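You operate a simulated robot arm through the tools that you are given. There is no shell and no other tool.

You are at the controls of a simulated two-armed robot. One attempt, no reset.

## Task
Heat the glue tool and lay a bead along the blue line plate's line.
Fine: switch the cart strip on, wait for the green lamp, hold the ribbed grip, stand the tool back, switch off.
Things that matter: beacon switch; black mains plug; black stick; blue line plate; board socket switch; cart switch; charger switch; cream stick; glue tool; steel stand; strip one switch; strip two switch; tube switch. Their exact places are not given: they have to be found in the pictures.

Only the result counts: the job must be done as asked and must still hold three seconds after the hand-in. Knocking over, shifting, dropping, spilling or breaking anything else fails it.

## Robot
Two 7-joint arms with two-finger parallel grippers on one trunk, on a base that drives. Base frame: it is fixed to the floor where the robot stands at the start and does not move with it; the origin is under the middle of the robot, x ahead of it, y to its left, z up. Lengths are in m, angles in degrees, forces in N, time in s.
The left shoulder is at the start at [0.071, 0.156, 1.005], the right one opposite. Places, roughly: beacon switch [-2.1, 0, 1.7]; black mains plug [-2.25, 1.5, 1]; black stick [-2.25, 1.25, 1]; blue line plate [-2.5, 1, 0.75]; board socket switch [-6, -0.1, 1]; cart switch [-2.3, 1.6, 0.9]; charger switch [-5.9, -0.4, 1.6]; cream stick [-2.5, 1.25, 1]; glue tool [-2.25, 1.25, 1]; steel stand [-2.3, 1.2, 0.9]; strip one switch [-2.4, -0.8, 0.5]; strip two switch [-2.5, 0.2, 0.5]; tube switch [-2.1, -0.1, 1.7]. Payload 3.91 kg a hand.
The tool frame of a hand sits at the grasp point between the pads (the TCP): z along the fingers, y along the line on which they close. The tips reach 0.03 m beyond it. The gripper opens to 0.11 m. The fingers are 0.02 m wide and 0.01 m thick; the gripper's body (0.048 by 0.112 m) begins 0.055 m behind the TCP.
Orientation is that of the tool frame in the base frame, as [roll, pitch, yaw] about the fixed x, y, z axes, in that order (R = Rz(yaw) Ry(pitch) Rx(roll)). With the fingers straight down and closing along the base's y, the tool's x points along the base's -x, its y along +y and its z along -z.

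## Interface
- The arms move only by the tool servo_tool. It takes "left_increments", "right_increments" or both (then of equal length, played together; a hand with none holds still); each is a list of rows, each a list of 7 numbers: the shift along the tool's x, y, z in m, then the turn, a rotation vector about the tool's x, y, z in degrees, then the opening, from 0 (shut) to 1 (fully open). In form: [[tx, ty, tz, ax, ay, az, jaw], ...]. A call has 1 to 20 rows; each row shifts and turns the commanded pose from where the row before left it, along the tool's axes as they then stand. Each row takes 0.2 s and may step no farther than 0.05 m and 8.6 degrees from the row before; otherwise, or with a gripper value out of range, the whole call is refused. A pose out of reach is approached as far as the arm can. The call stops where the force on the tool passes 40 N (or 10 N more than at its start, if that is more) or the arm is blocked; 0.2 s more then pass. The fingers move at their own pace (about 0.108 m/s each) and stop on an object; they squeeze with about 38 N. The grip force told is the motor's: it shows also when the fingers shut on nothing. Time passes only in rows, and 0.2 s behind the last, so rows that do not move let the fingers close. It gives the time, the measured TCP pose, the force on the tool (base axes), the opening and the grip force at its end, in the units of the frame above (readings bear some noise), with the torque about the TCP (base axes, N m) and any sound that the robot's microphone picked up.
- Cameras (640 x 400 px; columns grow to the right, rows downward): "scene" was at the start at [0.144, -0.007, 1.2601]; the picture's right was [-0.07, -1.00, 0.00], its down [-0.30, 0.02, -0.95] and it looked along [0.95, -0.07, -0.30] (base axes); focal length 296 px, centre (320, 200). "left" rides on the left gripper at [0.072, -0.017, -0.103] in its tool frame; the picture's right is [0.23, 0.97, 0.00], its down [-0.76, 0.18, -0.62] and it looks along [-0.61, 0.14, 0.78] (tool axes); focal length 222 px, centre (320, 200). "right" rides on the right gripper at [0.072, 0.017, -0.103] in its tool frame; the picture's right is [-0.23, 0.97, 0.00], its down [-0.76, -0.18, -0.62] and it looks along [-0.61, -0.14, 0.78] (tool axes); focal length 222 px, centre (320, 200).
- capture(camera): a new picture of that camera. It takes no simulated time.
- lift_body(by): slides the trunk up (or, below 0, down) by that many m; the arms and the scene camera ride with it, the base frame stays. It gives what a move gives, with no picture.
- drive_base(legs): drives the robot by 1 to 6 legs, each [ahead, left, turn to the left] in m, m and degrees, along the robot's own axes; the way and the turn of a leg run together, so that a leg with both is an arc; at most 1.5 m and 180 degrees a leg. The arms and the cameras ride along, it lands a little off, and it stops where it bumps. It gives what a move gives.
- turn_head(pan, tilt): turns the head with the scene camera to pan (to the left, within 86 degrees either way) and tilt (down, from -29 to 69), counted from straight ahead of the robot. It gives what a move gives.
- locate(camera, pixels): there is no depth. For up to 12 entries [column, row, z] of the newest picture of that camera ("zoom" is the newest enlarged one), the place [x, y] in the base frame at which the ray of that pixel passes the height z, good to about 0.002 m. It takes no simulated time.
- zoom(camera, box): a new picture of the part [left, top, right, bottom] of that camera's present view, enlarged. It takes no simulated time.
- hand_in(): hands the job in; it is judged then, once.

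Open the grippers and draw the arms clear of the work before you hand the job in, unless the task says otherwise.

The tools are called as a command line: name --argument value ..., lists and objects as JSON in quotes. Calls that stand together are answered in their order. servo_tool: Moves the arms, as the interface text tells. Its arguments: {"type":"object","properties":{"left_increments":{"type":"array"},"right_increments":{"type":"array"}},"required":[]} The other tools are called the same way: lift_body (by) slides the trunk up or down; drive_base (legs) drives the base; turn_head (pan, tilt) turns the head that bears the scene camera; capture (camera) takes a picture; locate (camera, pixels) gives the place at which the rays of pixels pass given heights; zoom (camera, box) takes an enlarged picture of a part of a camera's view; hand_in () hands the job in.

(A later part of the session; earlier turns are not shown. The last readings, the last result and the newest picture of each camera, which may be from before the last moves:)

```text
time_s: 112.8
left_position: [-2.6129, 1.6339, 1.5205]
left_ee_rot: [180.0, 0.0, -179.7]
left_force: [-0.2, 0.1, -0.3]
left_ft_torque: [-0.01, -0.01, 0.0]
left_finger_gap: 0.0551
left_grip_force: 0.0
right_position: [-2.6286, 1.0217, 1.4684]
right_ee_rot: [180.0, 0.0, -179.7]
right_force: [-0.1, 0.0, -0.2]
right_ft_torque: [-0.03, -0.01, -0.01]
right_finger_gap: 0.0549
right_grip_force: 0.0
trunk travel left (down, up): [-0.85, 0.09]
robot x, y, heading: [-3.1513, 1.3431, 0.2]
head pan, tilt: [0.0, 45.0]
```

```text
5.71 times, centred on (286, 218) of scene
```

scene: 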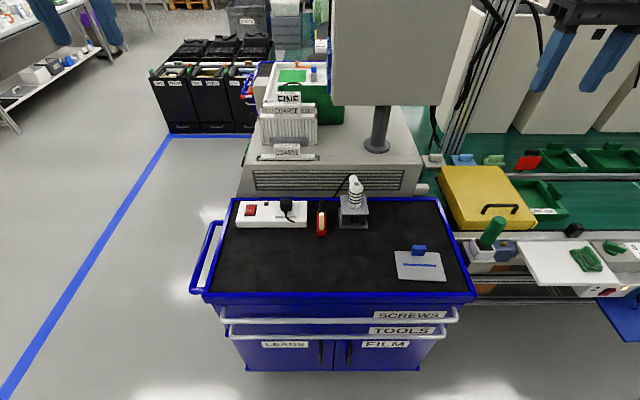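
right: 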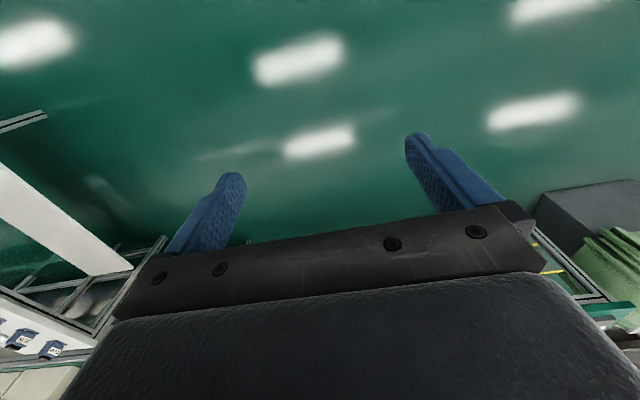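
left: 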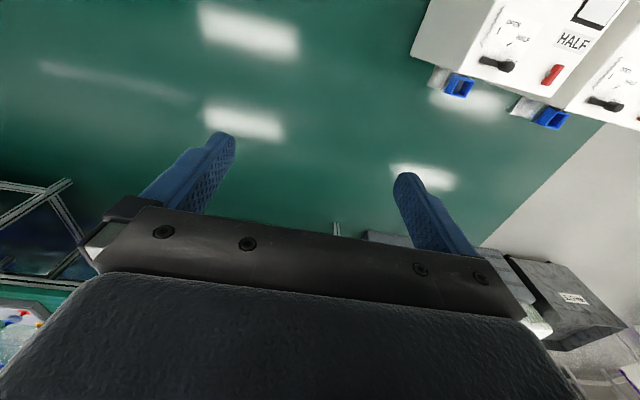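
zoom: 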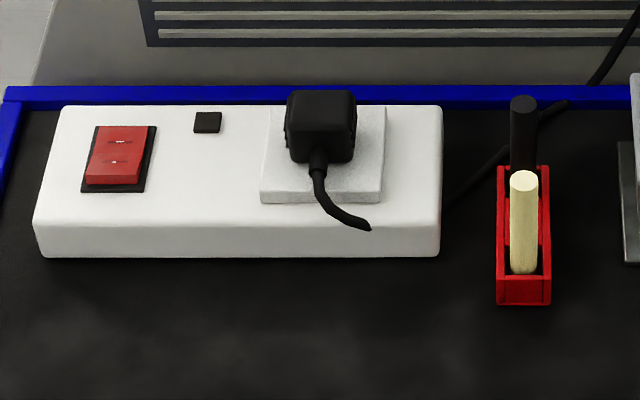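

The tool's top shows an open hole, and the tray holds a cream and a black stick. I lower the trunk by 0.25 m for working height and inspect with the wrist cameras.

lift_body --by -0.25

capture --camera "left"

capture --camera "right"

capture --camera "scene"

```text
time_s: 115.3
left_position: [-2.6141, 1.6329, 1.2707]
left_ee_rot: [-180.0, 0.0, -179.7]
left_force: [-0.9, -0.3, -0.3]
left_ft_torque: [0.03, 0.02, 0.0]
left_finger_gap: 0.055
left_grip_force: 0.0
right_position: [-2.6301, 1.0221, 1.2188]
right_ee_rot: [180.0, 0.0, -179.7]
right_force: [-0.3, 0.3, 0.0]
right_ft_torque: [0.01, -0.03, -0.01]
right_finger_gap: 0.0549
right_grip_force: 0.0
trunk travel left (down, up): [-0.6, 0.34]
robot x, y, heading: [-3.1519, 1.3398, 0.2]
head pan, tilt: [0.0, 45.0]
```

```text
taken
```

left: 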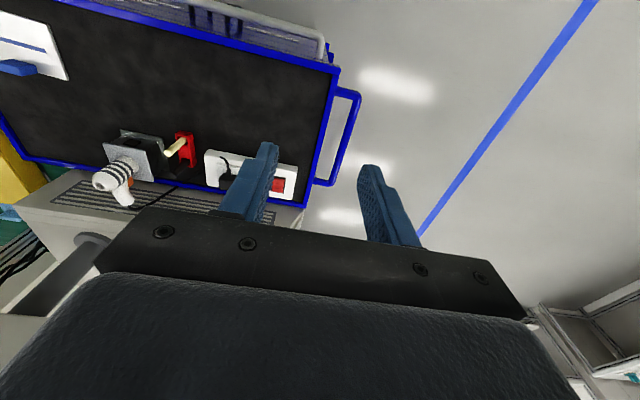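

```text
taken
```

right: 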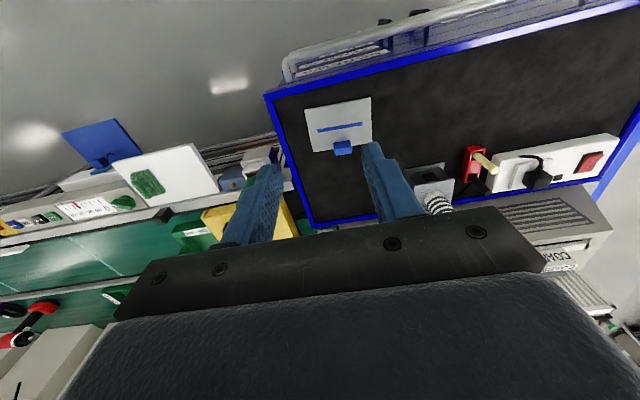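

```text
taken
```

scene: 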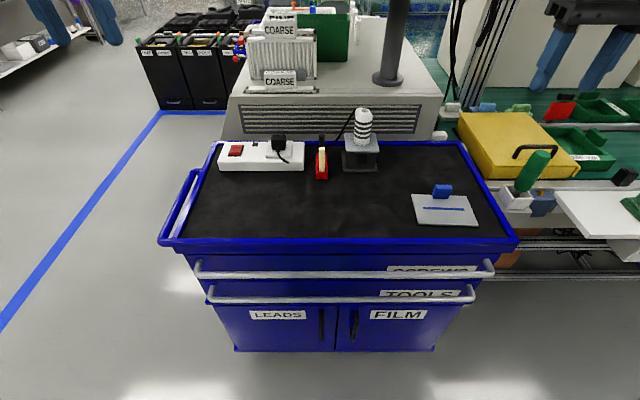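

I locate cart corners and item points in the new, lower view to triangulate the heights.

locate --camera "scene" --pixels '[[214, 141, 0.8], [160, 244, 0.8], [517, 245, 0.8], [463, 142, 0.8], [214, 141, 0.9], [160, 244, 0.9], [517, 245, 0.9], [463, 142, 0.9]]'

zoom --camera "scene" --box '[200, 95, 400, 195]'

zoom --camera "left" --box '[60, 90, 320, 230]'

zoom --camera "right" --box '[280, 80, 640, 230]'

```text
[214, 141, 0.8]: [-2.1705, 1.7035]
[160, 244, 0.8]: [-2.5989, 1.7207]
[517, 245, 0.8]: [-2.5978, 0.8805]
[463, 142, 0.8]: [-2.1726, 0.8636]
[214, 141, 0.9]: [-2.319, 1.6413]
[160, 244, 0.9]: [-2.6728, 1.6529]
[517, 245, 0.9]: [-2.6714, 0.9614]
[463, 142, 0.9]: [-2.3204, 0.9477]
```

```text
3.20 times, centred on (300, 145) of scene
```

zoom: 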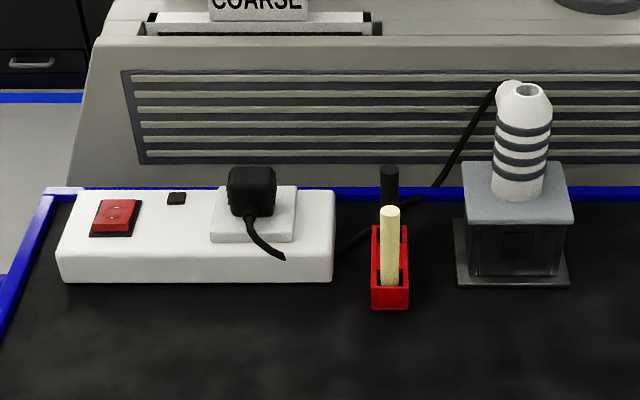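

```text
2.46 times, centred on (190, 160) of left
```

zoom: 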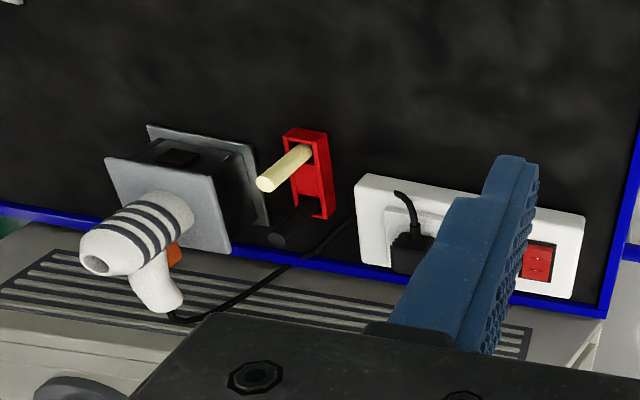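

```text
1.78 times, centred on (460, 155) of right
```

zoom: 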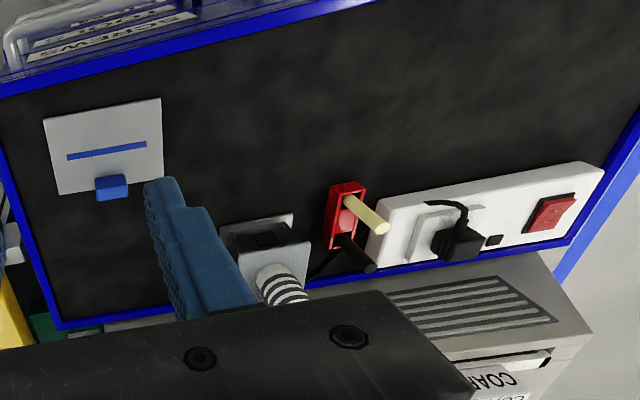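

Zooms show a pistol-shaped tool: ribbed barrel vertical in the stand, handle with orange trigger pointing away, cable at its end. I locate the rocker, lamp, tray, stand and plate points at likely heights.

locate --camera "scene" --pixels '[[236.3, 150, 0.88], [255, 144.5, 0.88], [278.5, 142, 0.93], [321.5, 160, 0.93], [321.5, 180, 0.84], [360.5, 154.5, 0.9], [365, 112, 1.03], [442, 190, 0.85], [443, 209, 0.85], [422, 208, 0.85], [464, 210, 0.85]]'

zoom --camera "scene" --box '[215, 135, 275, 173]'

```text
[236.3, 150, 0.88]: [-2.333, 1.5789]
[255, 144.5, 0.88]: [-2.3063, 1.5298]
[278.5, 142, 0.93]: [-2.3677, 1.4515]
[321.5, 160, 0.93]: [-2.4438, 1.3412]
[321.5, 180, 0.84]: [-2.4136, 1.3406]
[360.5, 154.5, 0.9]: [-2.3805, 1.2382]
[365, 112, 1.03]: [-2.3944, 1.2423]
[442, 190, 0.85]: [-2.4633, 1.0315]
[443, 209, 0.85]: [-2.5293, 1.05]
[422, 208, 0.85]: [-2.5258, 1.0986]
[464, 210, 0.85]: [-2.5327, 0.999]
```

```text
10.53 times, centred on (245, 154) of scene
```

zoom: 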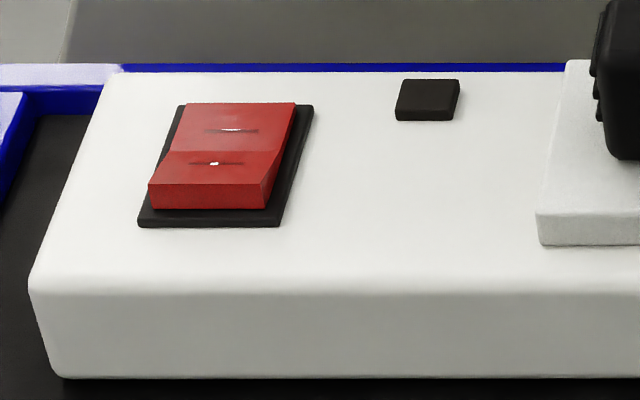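

The rocker's near half (210,175 in zoom) stands raised, the far half is down, so pressing the near half toggles it. I bring the left hand, jaws closing, above the rocker for a close look.

servo_tool --left_increments '[[-0.0355, -0.0066, 0.022, 0, 0, 0, 0], [-0.0355, -0.0066, 0.022, 0, 0, 0, 0], [-0.0355, -0.0066, 0.022, 0, 0, 0, 0], [-0.0355, -0.0066, 0.022, 0, 0, 0, 0], [-0.0355, -0.0066, 0.022, 0, 0, 0, 0], [-0.0355, -0.0066, 0.022, 0, 0, 0, 0], [-0.0355, -0.0066, 0.022, 0, 0, 0, 0], [-0.0355, -0.0066, 0.022, 0, 0, 0, 0]]'

capture --camera "left"

capture --camera "scene"

```text
time_s: 117.1
left_position: [-2.3288, 1.5829, 1.0934]
left_ee_rot: [179.8, -0.2, -179.6]
left_force: [0.9, -0.1, 0.2]
left_ft_torque: [-0.01, 0.02, 0.0]
left_finger_gap: 0.0001
left_grip_force: 38.0
right_position: [-2.6287, 1.0202, 1.2186]
right_ee_rot: [180.0, -0.2, -179.6]
right_force: [-0.9, 0.2, -0.2]
right_ft_torque: [-0.04, 0.0, 0.03]
right_finger_gap: 0.0551
right_grip_force: 0.1
trunk travel left (down, up): [-0.6, 0.34]
robot x, y, heading: [-3.1487, 1.3393, 0.3]
head pan, tilt: [0.0, 45.0]
```

```text
taken
```

left: 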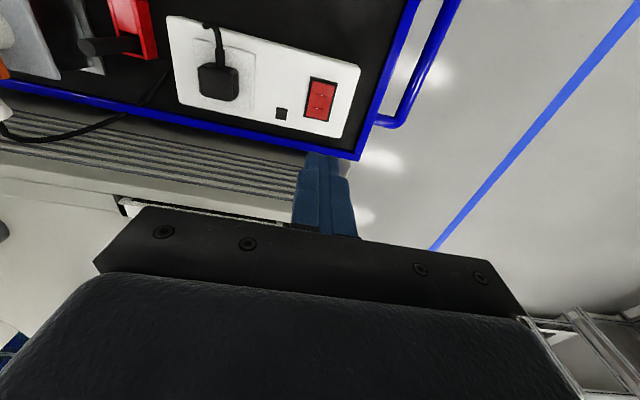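

```text
taken
```

scene: 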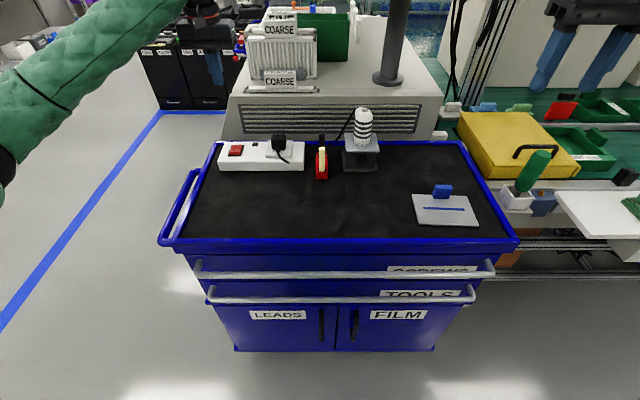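

The left camera shows the rocker at (321,100), lamp at (281,114), plug at (218,85). I locate them at two heights to triangulate with the scene view.

locate --camera "left" --pixels '[[321, 99, 0.86], [321, 99, 0.9], [281, 114, 0.86], [281, 114, 0.9], [311, 77, 0.88], [336, 83, 0.88], [302, 117, 0.88], [331, 122, 0.88]]'

locate --camera "scene" --pixels '[[236.3, 150, 0.86], [236.3, 150, 0.9], [255, 144.5, 0.86], [255, 144.5, 0.9]]'

zoom --camera "left" --box '[160, 0, 380, 150]'

```text
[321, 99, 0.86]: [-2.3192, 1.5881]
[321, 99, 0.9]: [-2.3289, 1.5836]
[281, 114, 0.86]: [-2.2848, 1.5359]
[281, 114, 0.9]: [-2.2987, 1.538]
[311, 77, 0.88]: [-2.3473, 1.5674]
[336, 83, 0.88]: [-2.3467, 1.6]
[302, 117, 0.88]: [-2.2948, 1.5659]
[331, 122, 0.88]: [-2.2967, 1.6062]
```

```text
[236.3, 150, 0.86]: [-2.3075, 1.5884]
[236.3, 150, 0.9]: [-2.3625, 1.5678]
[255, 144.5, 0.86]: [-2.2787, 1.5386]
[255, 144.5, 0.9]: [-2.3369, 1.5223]
```

```text
2.67 times, centred on (270, 75) of left
```

zoom: 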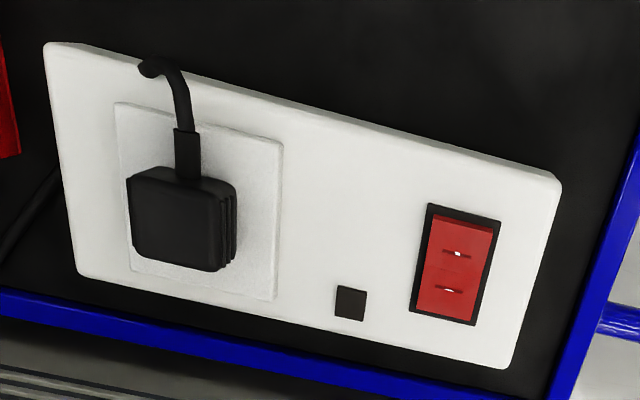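

Triangulated: strip top z≈0.866, rocker centre ≈[-2.322,1.587]; its raised near half ≈[-2.335,1.587]. I descend over that half to just above and check.

servo_tool --left_increments '[[0.004, 0.002, 0.03, 0, 0, 0, 0], [0.004, 0.002, 0.03, 0, 0, 0, 0], [0, 0, 0.03, 0, 0, 0, 0], [0, 0, 0.03, 0, 0, 0, 0], [0, 0, 0.03, 0, 0, 0, 0], [0, 0, 0.015, 0, 0, 0, 0], [0, 0, 0, 0, 0, 0, 0]]'

capture --camera "left"

zoom --camera "scene" --box '[200, 105, 300, 180]'

```text
time_s: 118.7
left_position: [-2.3369, 1.5867, 0.9287]
left_ee_rot: [-180.0, 0.0, -179.7]
left_force: [-0.2, -0.2, 0.4]
left_ft_torque: [-0.03, 0.02, -0.04]
left_finger_gap: 0.0001
left_grip_force: 37.0
right_position: [-2.6301, 1.0207, 1.22]
right_ee_rot: [180.0, 0.0, -179.7]
right_force: [-0.3, -0.2, 0.5]
right_ft_torque: [0.0, -0.01, -0.01]
right_finger_gap: 0.0549
right_grip_force: 0.1
trunk travel left (down, up): [-0.6, 0.34]
robot x, y, heading: [-3.1472, 1.3392, 0.3]
head pan, tilt: [0.0, 45.0]
```

```text
taken
```

left: 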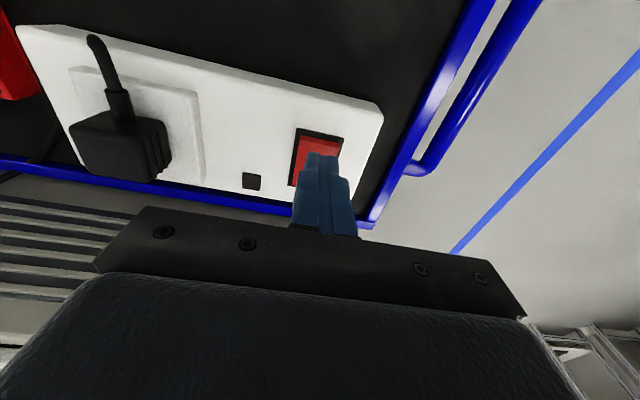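

```text
5.33 times, centred on (250, 142) of scene
```

zoom: 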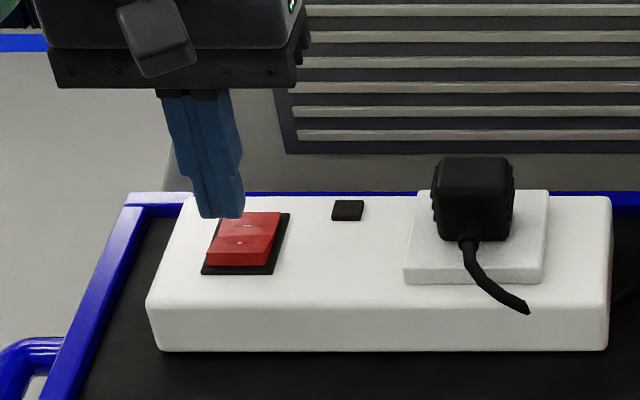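

The closed tip is above the near half, about 0.03 m over it. I press down in small steps, holding for contact.

servo_tool --left_increments '[[0, 0, 0.006, 0, 0, 0, 0], [0, 0, 0.006, 0, 0, 0, 0], [0, 0, 0.006, 0, 0, 0, 0], [0, 0, 0.005, 0, 0, 0, 0], [0, 0, 0.005, 0, 0, 0, 0]]'

capture --camera "left"

zoom --camera "scene" --box '[200, 105, 300, 180]'

```text
time_s: 119.9
left_position: [-2.3378, 1.586, 0.9039]
left_ee_rot: [-180.0, 0.2, -179.6]
left_force: [-0.2, 1.3, 10.6]
left_ft_torque: [0.03, -0.09, -0.05]
left_finger_gap: 0.0001
left_grip_force: 37.8
right_position: [-2.6299, 1.0213, 1.2196]
right_ee_rot: [180.0, 0.1, -179.7]
right_force: [1.0, 0.2, -0.4]
right_ft_torque: [-0.02, -0.01, -0.01]
right_finger_gap: 0.0549
right_grip_force: 0.1
trunk travel left (down, up): [-0.6, 0.34]
robot x, y, heading: [-3.1491, 1.3398, 0.3]
head pan, tilt: [0.0, 45.0]
```

```text
taken
```

left: 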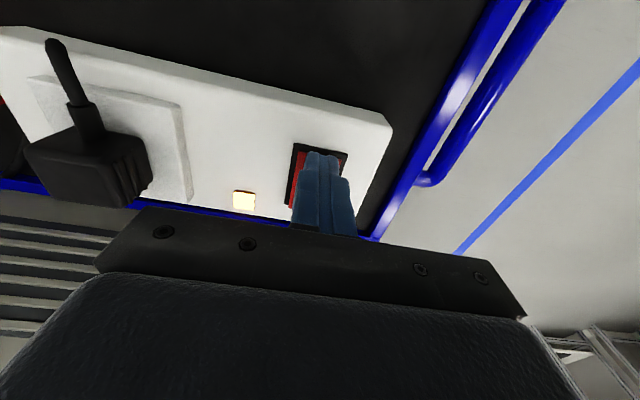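

```text
5.33 times, centred on (250, 142) of scene
```

zoom: 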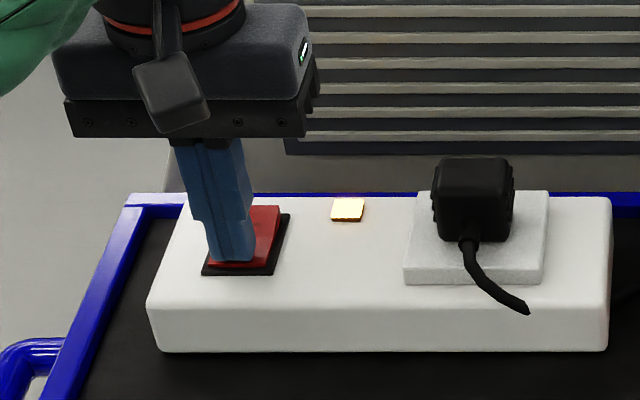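

The strip lamp at (347,208) now glows amber: the strip is on. I raise the left hand and check the stand for its lamp.

servo_tool --left_increments '[[0, 0, -0.03, 0, 0, 0, 0], [0, 0, -0.04, 0, 0, 0, 0], [0, 0, -0.04, 0, 0, 0, 0], [0, 0, -0.04, 0, 0, 0, 0], [0.04, 0, -0.02, 0, 0, 0, 0], [0.04, 0, 0, 0, 0, 0, 0]]'

zoom --camera "scene" --box '[200, 95, 400, 195]'

```text
time_s: 121.3
left_position: [-2.4184, 1.5849, 1.0708]
left_ee_rot: [-180.0, 0.1, -179.6]
left_force: [-0.2, -0.2, 0.1]
left_ft_torque: [0.01, -0.04, -0.02]
left_finger_gap: 0.0002
left_grip_force: 37.8
right_position: [-2.6305, 1.0204, 1.2201]
right_ee_rot: [-180.0, 0.1, -179.7]
right_force: [-0.3, 0.7, 0.5]
right_ft_torque: [0.0, 0.01, 0.01]
right_finger_gap: 0.055
right_grip_force: 0.0
trunk travel left (down, up): [-0.6, 0.34]
robot x, y, heading: [-3.1503, 1.3393, 0.3]
head pan, tilt: [0.0, 45.0]
```

```text
3.20 times, centred on (300, 145) of scene
```

zoom: 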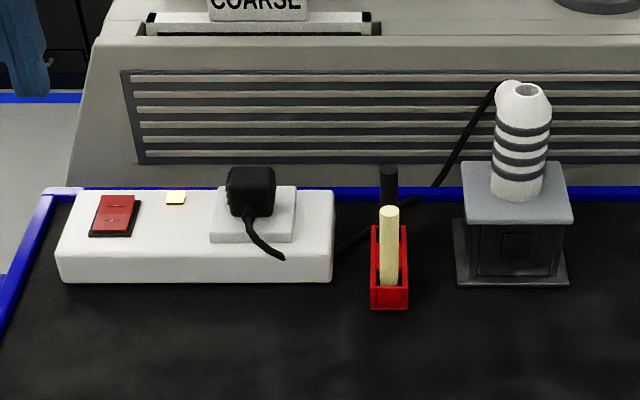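

Strip lamp is lit, stand window still dark, so it's heating. Meanwhile I retract the left hand and bring the right hand above the tool, open, for a close look.

servo_tool --left_increments '[[0.03, 0.01, -0.02, 0, 0, 0, 0.3], [0.03, 0.01, -0.02, 0, 0, 0, 0.3], [0.03, 0.01, -0.02, 0, 0, 0, 0.3], [0.03, 0.01, -0.02, 0, 0, 0, 0.3], [0.03, 0.01, -0.02, 0, 0, 0, 0.3], [0.03, 0.01, -0.02, 0, 0, 0, 0.3], [0.0, 0.01, 0, 0, 0, 0, 0.3], [0, 0, 0, 0, 0, 0, 0.3]]' --right_increments '[[-0.039, 0.0255, 0.009, 0, 0, 0, 0.9], [-0.039, 0.0255, 0.009, 0, 0, 0, 0.9], [-0.039, 0.0255, 0.009, 0, 0, 0, 0.9], [-0.039, 0.0255, 0.009, 0, 0, 0, 0.9], [-0.039, 0.0255, 0.009, 0, 0, 0, 0.9], [-0.039, 0.0255, 0.009, 0, 0, 0, 0.9], [-0.039, 0.0255, 0.009, 0, 0, 0, 0.9], [-0.039, 0.0255, 0.009, 0, 0, 0, 0.9]]'

capture --camera "right"

capture --camera "scene"

```text
time_s: 123.1
left_position: [-2.598, 1.6558, 1.1925]
left_ee_rot: [180.0, -0.2, -179.8]
left_force: [0.2, 0.5, -0.5]
left_ft_torque: [-0.02, -0.01, 0.01]
left_finger_gap: 0.0328
left_grip_force: 0.1
right_position: [-2.3184, 1.2283, 1.1485]
right_ee_rot: [-179.9, -0.1, -179.8]
right_force: [-0.2, -0.5, -0.2]
right_ft_torque: [0.01, -0.02, -0.03]
right_finger_gap: 0.0989
right_grip_force: 0.0
trunk travel left (down, up): [-0.6, 0.34]
robot x, y, heading: [-3.1524, 1.3374, 0.4]
head pan, tilt: [0.0, 45.0]
```

```text
taken
```

right: 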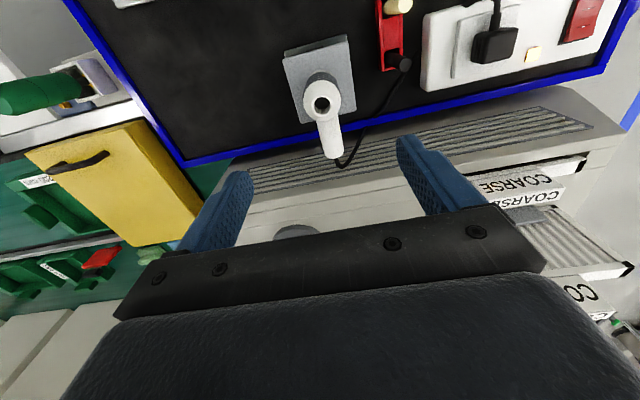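

```text
taken
```

scene: 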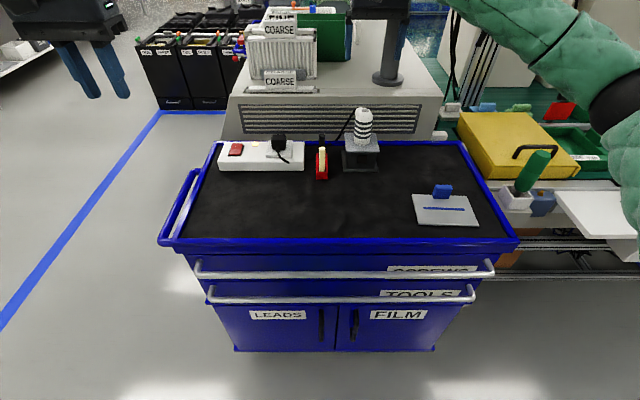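

The right camera looks down on the tool: hole at (322,102), handle to (332,150). I zoom into it and locate the hole.

zoom --camera "right" --box '[270, 30, 370, 170]'

locate --camera "right" --pixels '[[322, 102, 1.0], [322, 102, 0.98], [332, 153, 0.95], [318, 80, 0.905], [283, 62, 0.905], [347, 38, 0.905], [355, 108, 0.905]]'

locate --camera "scene" --pixels '[[365, 110.6, 1.0], [365, 110.6, 0.98], [360.5, 151.5, 0.905], [360, 120, 1.0]]'

```text
2.86 times, centred on (320, 100) of right
```

zoom: 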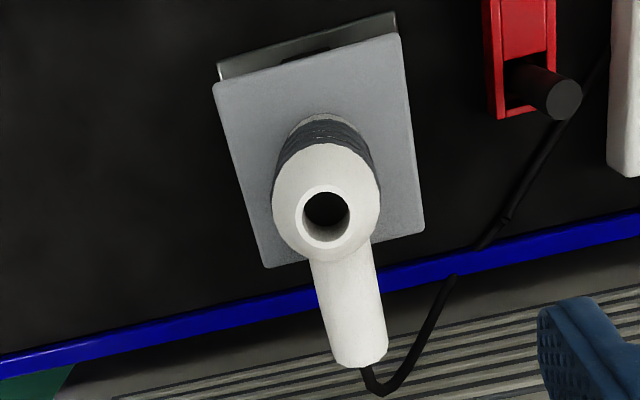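

```text
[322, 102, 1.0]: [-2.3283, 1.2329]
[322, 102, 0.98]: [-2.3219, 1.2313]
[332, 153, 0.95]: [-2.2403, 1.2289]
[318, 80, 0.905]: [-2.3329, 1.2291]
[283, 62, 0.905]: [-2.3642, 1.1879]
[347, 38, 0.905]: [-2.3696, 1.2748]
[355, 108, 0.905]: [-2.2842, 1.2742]
```

```text
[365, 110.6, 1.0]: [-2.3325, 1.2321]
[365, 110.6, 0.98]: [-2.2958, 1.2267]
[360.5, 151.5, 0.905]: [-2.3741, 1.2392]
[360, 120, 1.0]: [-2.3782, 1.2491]
```

The hole is open and dark inside. I wait 4 s with still rows for the heating and look again at stand, strip and sticks.

servo_tool --right_increments '[[0, 0, 0, 0, 0, 0, 0.9], [0, 0, 0, 0, 0, 0, 0.9], [0, 0, 0, 0, 0, 0, 0.9], [0, 0, 0, 0, 0, 0, 0.9], [0, 0, 0, 0, 0, 0, 0.9], [0, 0, 0, 0, 0, 0, 0.9], [0, 0, 0, 0, 0, 0, 0.9], [0, 0, 0, 0, 0, 0, 0.9], [0, 0, 0, 0, 0, 0, 0.9], [0, 0, 0, 0, 0, 0, 0.9], [0, 0, 0, 0, 0, 0, 0.9], [0, 0, 0, 0, 0, 0, 0.9], [0, 0, 0, 0, 0, 0, 0.9], [0, 0, 0, 0, 0, 0, 0.9], [0, 0, 0, 0, 0, 0, 0.9], [0, 0, 0, 0, 0, 0, 0.9], [0, 0, 0, 0, 0, 0, 0.9], [0, 0, 0, 0, 0, 0, 0.9], [0, 0, 0, 0, 0, 0, 0.9], [0, 0, 0, 0, 0, 0, 0.9]]'

zoom --camera "scene" --box '[230, 95, 400, 195]'

zoom --camera "right" --box '[270, 0, 630, 180]'

```text
time_s: 127.3
left_position: [-2.597, 1.6561, 1.1922]
left_ee_rot: [-180.0, 0.1, -179.7]
left_force: [0.1, 0.5, 0.2]
left_ft_torque: [-0.01, -0.02, -0.02]
left_finger_gap: 0.0328
left_grip_force: 0.1
right_position: [-2.3186, 1.226, 1.1486]
right_ee_rot: [180.0, 0.1, -179.7]
right_force: [0.5, 0.0, 0.4]
right_ft_torque: [0.01, 0.02, 0.0]
right_finger_gap: 0.0989
right_grip_force: 0.1
trunk travel left (down, up): [-0.6, 0.34]
robot x, y, heading: [-3.1514, 1.3426, 0.2]
head pan, tilt: [0.0, 45.0]
```

```text
3.76 times, centred on (315, 145) of scene
```

zoom: 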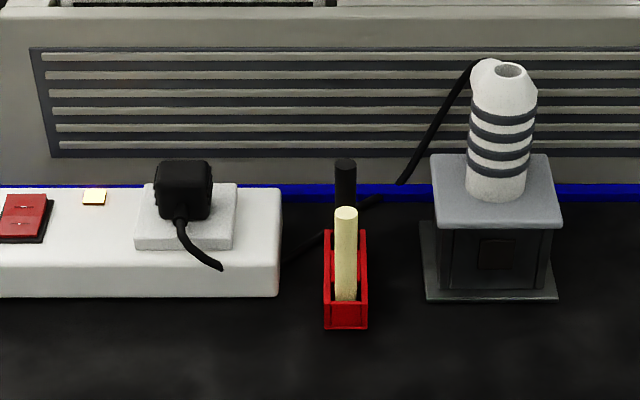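

```text
1.78 times, centred on (450, 90) of right
```

zoom: 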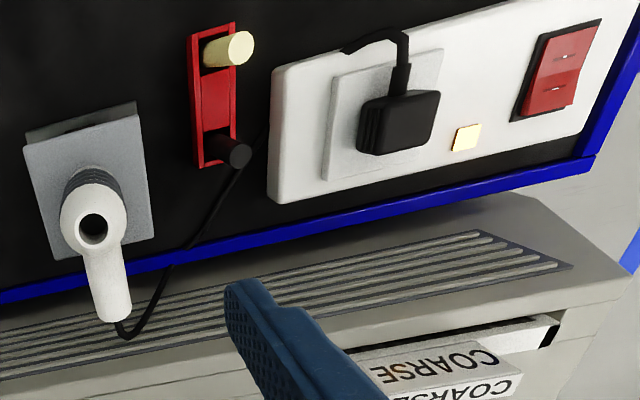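

The stand's small window at (493,255) seems to be turning slightly brownish; heating goes on. I keep waiting, 12 s more, then look again.

servo_tool --right_increments '[[0, 0, 0, 0, 0, 0, 0.9], [0, 0, 0, 0, 0, 0, 0.9], [0, 0, 0, 0, 0, 0, 0.9], [0, 0, 0, 0, 0, 0, 0.9], [0, 0, 0, 0, 0, 0, 0.9], [0, 0, 0, 0, 0, 0, 0.9], [0, 0, 0, 0, 0, 0, 0.9], [0, 0, 0, 0, 0, 0, 0.9], [0, 0, 0, 0, 0, 0, 0.9], [0, 0, 0, 0, 0, 0, 0.9], [0, 0, 0, 0, 0, 0, 0.9], [0, 0, 0, 0, 0, 0, 0.9], [0, 0, 0, 0, 0, 0, 0.9], [0, 0, 0, 0, 0, 0, 0.9], [0, 0, 0, 0, 0, 0, 0.9], [0, 0, 0, 0, 0, 0, 0.9], [0, 0, 0, 0, 0, 0, 0.9], [0, 0, 0, 0, 0, 0, 0.9], [0, 0, 0, 0, 0, 0, 0.9], [0, 0, 0, 0, 0, 0, 0.9]]'

zoom --camera "scene" --box '[330, 100, 394, 180]'

servo_tool --right_increments '[[0, 0, 0, 0, 0, 0, 0.9], [0, 0, 0, 0, 0, 0, 0.9], [0, 0, 0, 0, 0, 0, 0.9], [0, 0, 0, 0, 0, 0, 0.9], [0, 0, 0, 0, 0, 0, 0.9], [0, 0, 0, 0, 0, 0, 0.9], [0, 0, 0, 0, 0, 0, 0.9], [0, 0, 0, 0, 0, 0, 0.9], [0, 0, 0, 0, 0, 0, 0.9], [0, 0, 0, 0, 0, 0, 0.9], [0, 0, 0, 0, 0, 0, 0.9], [0, 0, 0, 0, 0, 0, 0.9], [0, 0, 0, 0, 0, 0, 0.9], [0, 0, 0, 0, 0, 0, 0.9], [0, 0, 0, 0, 0, 0, 0.9], [0, 0, 0, 0, 0, 0, 0.9], [0, 0, 0, 0, 0, 0, 0.9], [0, 0, 0, 0, 0, 0, 0.9], [0, 0, 0, 0, 0, 0, 0.9], [0, 0, 0, 0, 0, 0, 0.9]]'

zoom --camera "scene" --box '[330, 100, 394, 180]'

```text
time_s: 131.5
left_position: [-2.5974, 1.656, 1.1922]
left_ee_rot: [180.0, 0.0, -179.6]
left_force: [-0.2, -0.6, -0.2]
left_ft_torque: [0.0, -0.03, -0.04]
left_finger_gap: 0.0329
left_grip_force: 0.1
right_position: [-2.3191, 1.2283, 1.1481]
right_ee_rot: [180.0, 0.1, -179.7]
right_force: [0.6, 0.4, 1.0]
right_ft_torque: [-0.01, 0.02, 0.02]
right_finger_gap: 0.0988
right_grip_force: 0.0
trunk travel left (down, up): [-0.6, 0.34]
robot x, y, heading: [-3.1498, 1.3367, 0.3]
head pan, tilt: [0.0, 45.0]
```

```text
5.00 times, centred on (362, 140) of scene
```

zoom: 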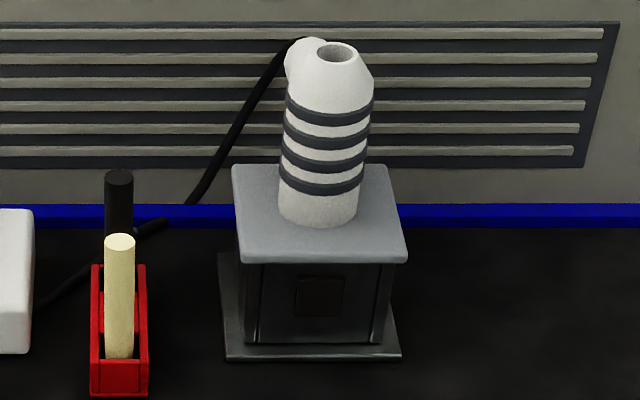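

```text
time_s: 135.7
left_position: [-2.5978, 1.6566, 1.1919]
left_ee_rot: [180.0, 0.0, -179.7]
left_force: [0.4, 0.1, -0.5]
left_ft_torque: [-0.03, 0.01, 0.01]
left_finger_gap: 0.0331
left_grip_force: 0.0
right_position: [-2.3202, 1.2274, 1.1484]
right_ee_rot: [180.0, 0.0, -179.8]
right_force: [0.8, -0.3, 0.0]
right_ft_torque: [0.01, 0.06, -0.02]
right_finger_gap: 0.099
right_grip_force: 0.0
trunk travel left (down, up): [-0.6, 0.34]
robot x, y, heading: [-3.1489, 1.3371, 0.2]
head pan, tilt: [0.0, 45.0]
```

```text
5.00 times, centred on (362, 140) of scene
```

zoom: 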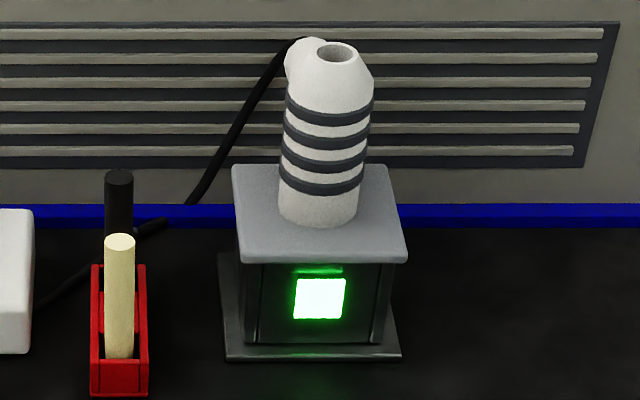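

The stand lamp at (320,300) is now green: the tool is hot. Stand plate corners give the axis ≈[-2.326,1.2315]; I descend with the right hand, open, to straddle the ribs at z≈0.957.

servo_tool --right_increments '[[0.0065, 0.004, 0.03, 0, 0, 0, 0.75], [0, 0, 0.04, 0, 0, 0, 0.75], [0, 0, 0.03, 0, 0, 0, 0.75], [0, 0, 0.03, 0, 0, 0, 0.75], [0, 0, 0.02, 0, 0, 0, 0.75], [0, 0, 0.01, 0, 0, 0, 0.75], [0, 0, 0, 0, 0, 0, 0.75]]'

capture --camera "right"

zoom --camera "scene" --box '[320, 70, 410, 180]'

```text
time_s: 137.3
left_position: [-2.5984, 1.6561, 1.1921]
left_ee_rot: [-180.0, 0.0, -179.7]
left_force: [-0.2, -0.8, -0.3]
left_ft_torque: [-0.01, -0.01, -0.03]
left_finger_gap: 0.0332
left_grip_force: 0.0
right_position: [-2.3262, 1.2303, 0.9876]
right_ee_rot: [-180.0, 0.1, -179.7]
right_force: [-0.1, 0.4, 0.1]
right_ft_torque: [-0.02, -0.01, -0.05]
right_finger_gap: 0.0826
right_grip_force: 0.1
trunk travel left (down, up): [-0.6, 0.34]
robot x, y, heading: [-3.1482, 1.3365, 0.2]
head pan, tilt: [0.0, 45.0]
```

```text
taken
```

right: 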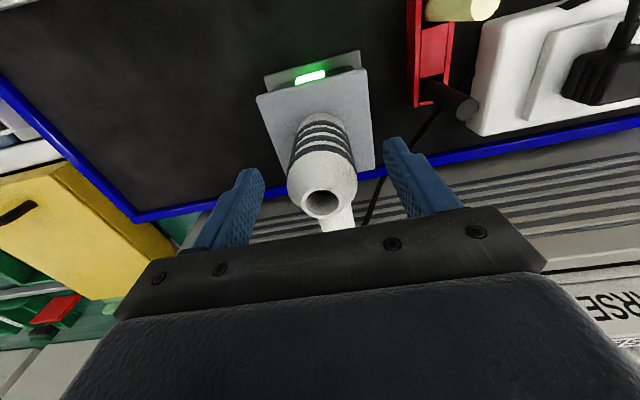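

```text
3.64 times, centred on (365, 125) of scene
```

zoom: 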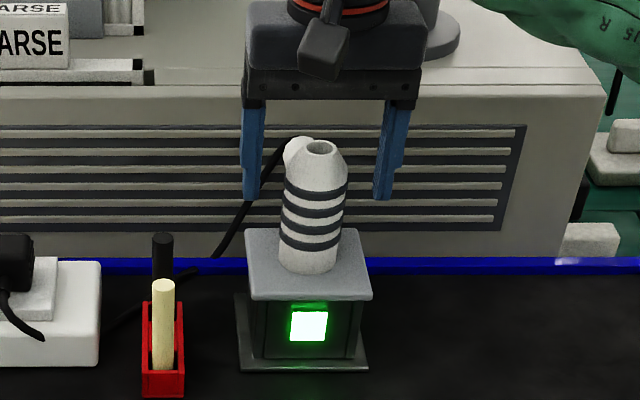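

The tool sits well between the open fingers (hole at (322,202)). I go down 0.022 m more with a 1.5 mm shift to +y and close on the ribs.

servo_tool --right_increments '[[0, 0.0015, 0.012, 0, 0, 0, 0.75], [0, 0, 0.01, 0, 0, 0, 0.75], [0, 0, 0, 0, 0, 0, 0.75]]'

zoom --camera "scene" --box '[320, 70, 410, 180]'

zoom --camera "right" --box '[200, 30, 480, 250]'

```text
time_s: 138.1
left_position: [-2.5972, 1.6565, 1.1915]
left_ee_rot: [179.9, 0.0, -179.6]
left_force: [0.0, -0.5, -0.1]
left_ft_torque: [-0.01, 0.03, 0.01]
left_finger_gap: 0.0327
left_grip_force: 0.1
right_position: [-2.3249, 1.2312, 0.9662]
right_ee_rot: [-180.0, -0.1, -179.7]
right_force: [0.7, -0.6, 0.0]
right_ft_torque: [-0.05, 0.02, 0.02]
right_finger_gap: 0.0825
right_grip_force: 0.0
trunk travel left (down, up): [-0.6, 0.34]
robot x, y, heading: [-3.1473, 1.3431, 0.1]
head pan, tilt: [0.0, 45.0]
```

```text
3.64 times, centred on (365, 125) of scene
```

zoom: 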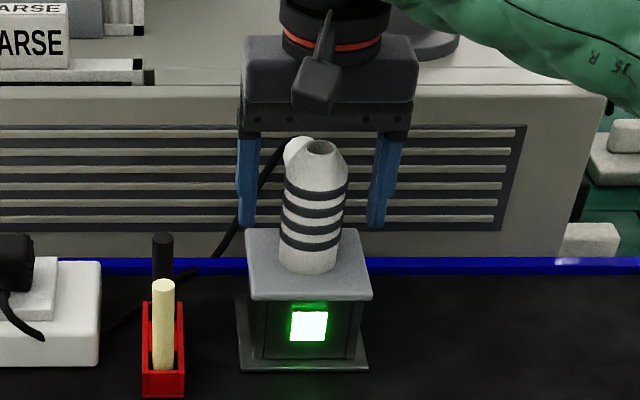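

```text
1.82 times, centred on (340, 140) of right
```

zoom: 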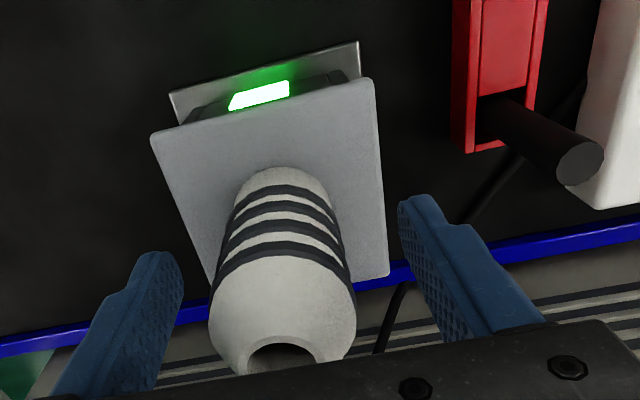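

Fingers are centred (inner edges 256 and 372, barrel centre 315). I close the jaws on the ribs.

servo_tool --right_increments '[[0, 0, 0, 0, 0, 0, 0.5], [0, 0, 0, 0, 0, 0, 0.3], [0, 0, 0, 0, 0, 0, 0], [0, 0, 0, 0, 0, 0, 0], [0, 0, 0, 0, 0, 0, 0]]'

zoom --camera "scene" --box '[320, 70, 410, 180]'

zoom --camera "right" --box '[200, 30, 480, 250]'

```text
time_s: 139.3
left_position: [-2.5987, 1.6554, 1.1921]
left_ee_rot: [-180.0, 0.0, -179.7]
left_force: [-0.3, -0.5, -0.1]
left_ft_torque: [0.01, 0.0, -0.04]
left_finger_gap: 0.033
left_grip_force: 0.0
right_position: [-2.3247, 1.2315, 0.9654]
right_ee_rot: [-180.0, 0.1, -179.7]
right_force: [0.5, -3.5, 2.1]
right_ft_torque: [-0.08, -0.11, -0.08]
right_finger_gap: 0.0416
right_grip_force: 37.9
trunk travel left (down, up): [-0.6, 0.34]
robot x, y, heading: [-3.1481, 1.3451, 0.2]
head pan, tilt: [0.0, 45.0]
```

```text
3.64 times, centred on (365, 125) of scene
```

zoom: 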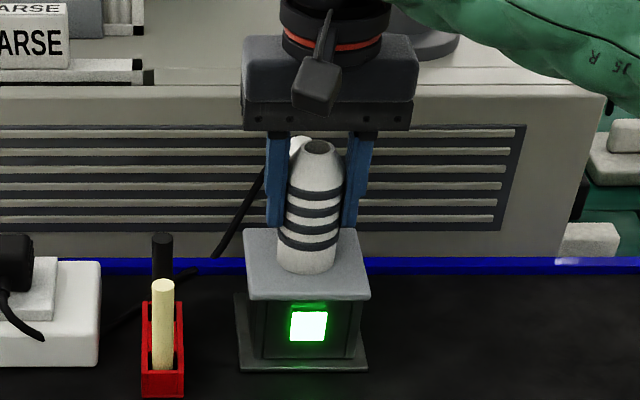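

```text
1.82 times, centred on (340, 140) of right
```

zoom: 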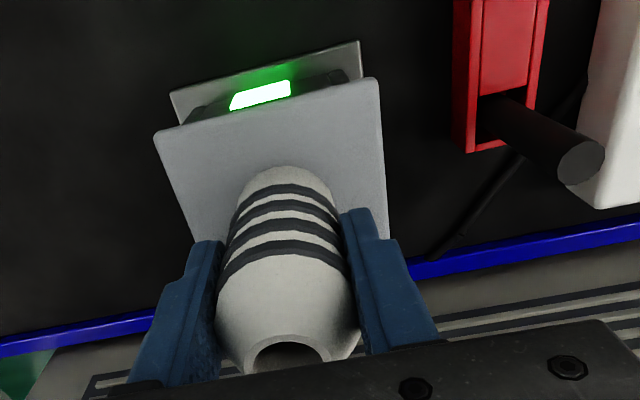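

The ribs are held (gap 0.0416, grip 38 N). I lift the tool straight up slowly.

servo_tool --right_increments '[[0, 0, -0.01, 0, 0, 0, 0], [0, 0, -0.01, 0, 0, 0, 0], [0, 0, -0.015, 0, 0, 0, 0], [0, 0, -0.015, 0, 0, 0, 0], [0, 0, -0.02, 0, 0, 0, 0], [0, 0, -0.02, 0, 0, 0, 0], [0, 0, 0, 0, 0, 0, 0]]'

capture --camera "scene"

zoom --camera "scene" --box '[310, 50, 420, 180]'

```text
time_s: 140.9
left_position: [-2.5961, 1.6557, 1.1918]
left_ee_rot: [-180.0, -0.1, -179.7]
left_force: [0.1, -0.7, 0.3]
left_ft_torque: [-0.03, -0.02, 0.01]
left_finger_gap: 0.033
left_grip_force: 0.1
right_position: [-2.3245, 1.2317, 1.0553]
right_ee_rot: [-180.0, 0.0, -179.8]
right_force: [0.3, 0.4, -3.1]
right_ft_torque: [0.07, 0.05, 0.01]
right_finger_gap: 0.0418
right_grip_force: 37.8
trunk travel left (down, up): [-0.6, 0.34]
robot x, y, heading: [-3.1503, 1.3382, 0.3]
head pan, tilt: [0.0, 45.0]
```

```text
taken
```

scene: 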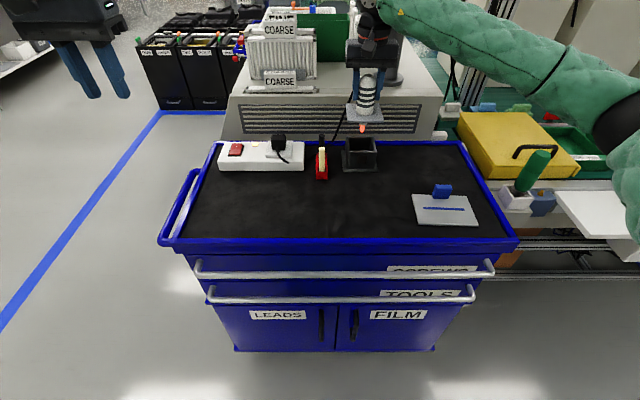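

```text
3.08 times, centred on (365, 115) of scene
```

zoom: 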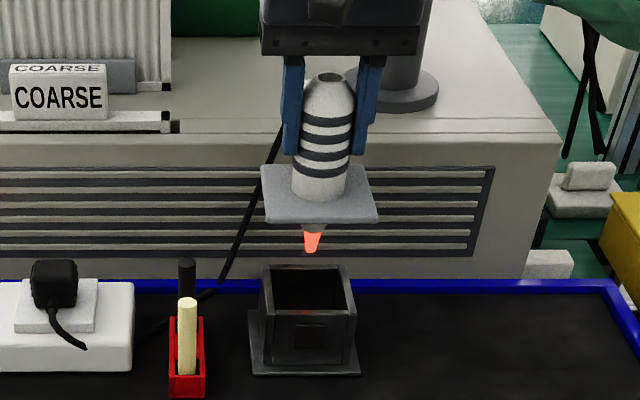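

The flange belongs to the tool; the nozzle below it glows orange, and the stand is an open box. I carry the tool up and toward the plate, staying high, to measure the plate.

servo_tool --right_increments '[[0, 0, -0.03, 0, 0, 0, 0], [0, 0, -0.035, 0, 0, 0, 0], [0.025, -0.02, 0, 0, 0, 0, 0], [0.03, -0.023, 0, 0, 0, 0, 0], [0.03, -0.023, 0, 0, 0, 0, 0], [0.03, -0.023, 0, 0, 0, 0, 0], [0.03, -0.023, 0, 0, 0, 0, 0], [0, 0, 0, 0, 0, 0, 0]]'

capture --camera "right"

capture --camera "scene"

```text
time_s: 142.7
left_position: [-2.5969, 1.6577, 1.1913]
left_ee_rot: [180.0, 0.0, -179.7]
left_force: [-0.6, -0.6, 0.4]
left_ft_torque: [-0.05, 0.06, 0.01]
left_finger_gap: 0.0329
left_grip_force: 0.1
right_position: [-2.4683, 1.1193, 1.12]
right_ee_rot: [-180.0, 0.0, -179.7]
right_force: [0.2, 0.5, -2.7]
right_ft_torque: [0.0, 0.07, -0.02]
right_finger_gap: 0.0419
right_grip_force: 38.5
trunk travel left (down, up): [-0.6, 0.34]
robot x, y, heading: [-3.1525, 1.3427, 0.3]
head pan, tilt: [0.0, 45.0]
```

```text
taken
```

right: 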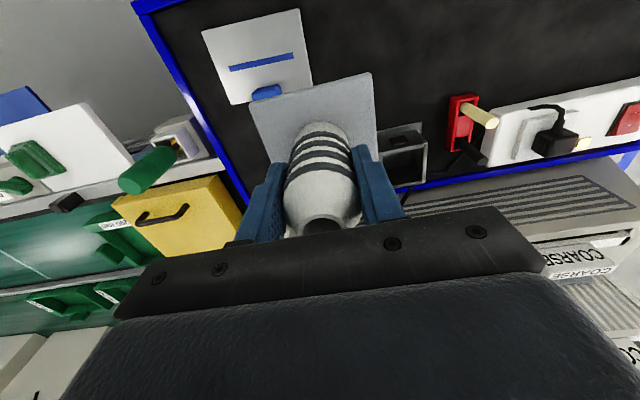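

```text
taken
```

scene: 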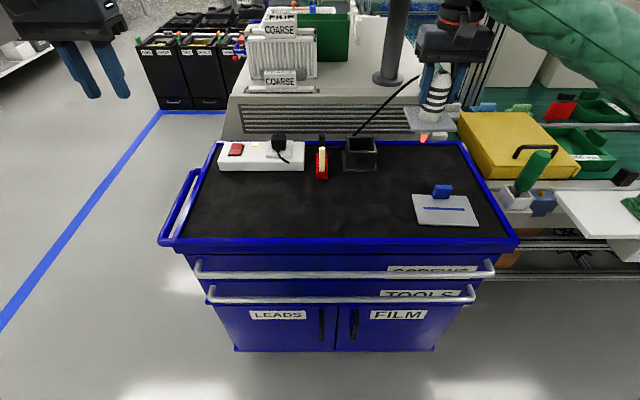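

The plate shows in the right camera (line from (230,68) to (293,56)) and in the scene view (424–464, 209). I zoom both for exact pixels.

zoom --camera "scene" --box '[400, 170, 496, 230]'

zoom --camera "right" --box '[190, 0, 350, 110]'

zoom --camera "scene" --box '[390, 50, 480, 150]'

```text
6.67 times, centred on (448, 200) of scene
```

zoom: 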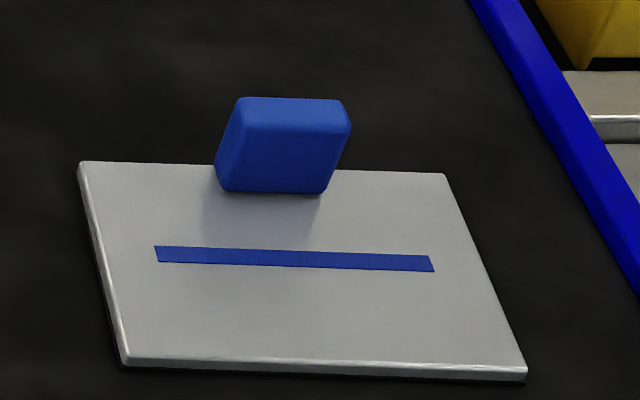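

```text
3.64 times, centred on (270, 55) of right
```

zoom: 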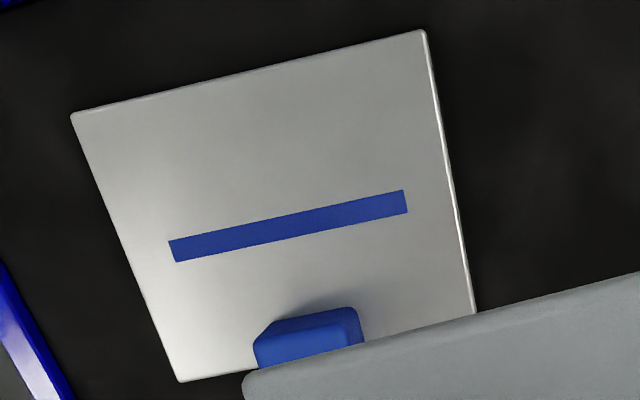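

```text
4.00 times, centred on (435, 100) of scene
```

zoom: 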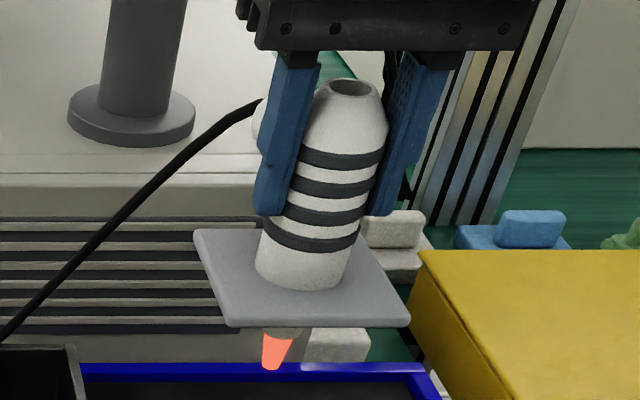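

I locate both line ends in both views at z 0.83/0.85, and the nozzle tip at (422.8,142) for trial heights.

locate --camera "scene" --pixels '[[423.56, 208.1, 0.83], [423.56, 208.1, 0.85], [464.8, 209.6, 0.83], [464.8, 209.6, 0.85], [422.75, 142, 1.0], [422.75, 142, 1.01], [436, 185.5, 0.87], [448, 199, 0.84]]'

locate --camera "right" --pixels '[[229.3, 69, 0.83], [229.3, 69, 0.85], [293.6, 55.5, 0.83], [293.6, 55.5, 0.85]]'

```text
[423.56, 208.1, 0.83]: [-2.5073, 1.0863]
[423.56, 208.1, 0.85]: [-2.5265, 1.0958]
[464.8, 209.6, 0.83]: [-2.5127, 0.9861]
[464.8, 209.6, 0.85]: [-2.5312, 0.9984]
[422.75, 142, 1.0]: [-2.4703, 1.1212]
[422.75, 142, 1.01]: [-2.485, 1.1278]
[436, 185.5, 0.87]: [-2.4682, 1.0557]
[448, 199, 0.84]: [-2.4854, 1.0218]
```

```text
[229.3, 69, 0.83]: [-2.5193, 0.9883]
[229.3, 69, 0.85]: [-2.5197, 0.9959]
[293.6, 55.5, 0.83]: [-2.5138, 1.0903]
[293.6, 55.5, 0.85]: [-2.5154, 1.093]
```

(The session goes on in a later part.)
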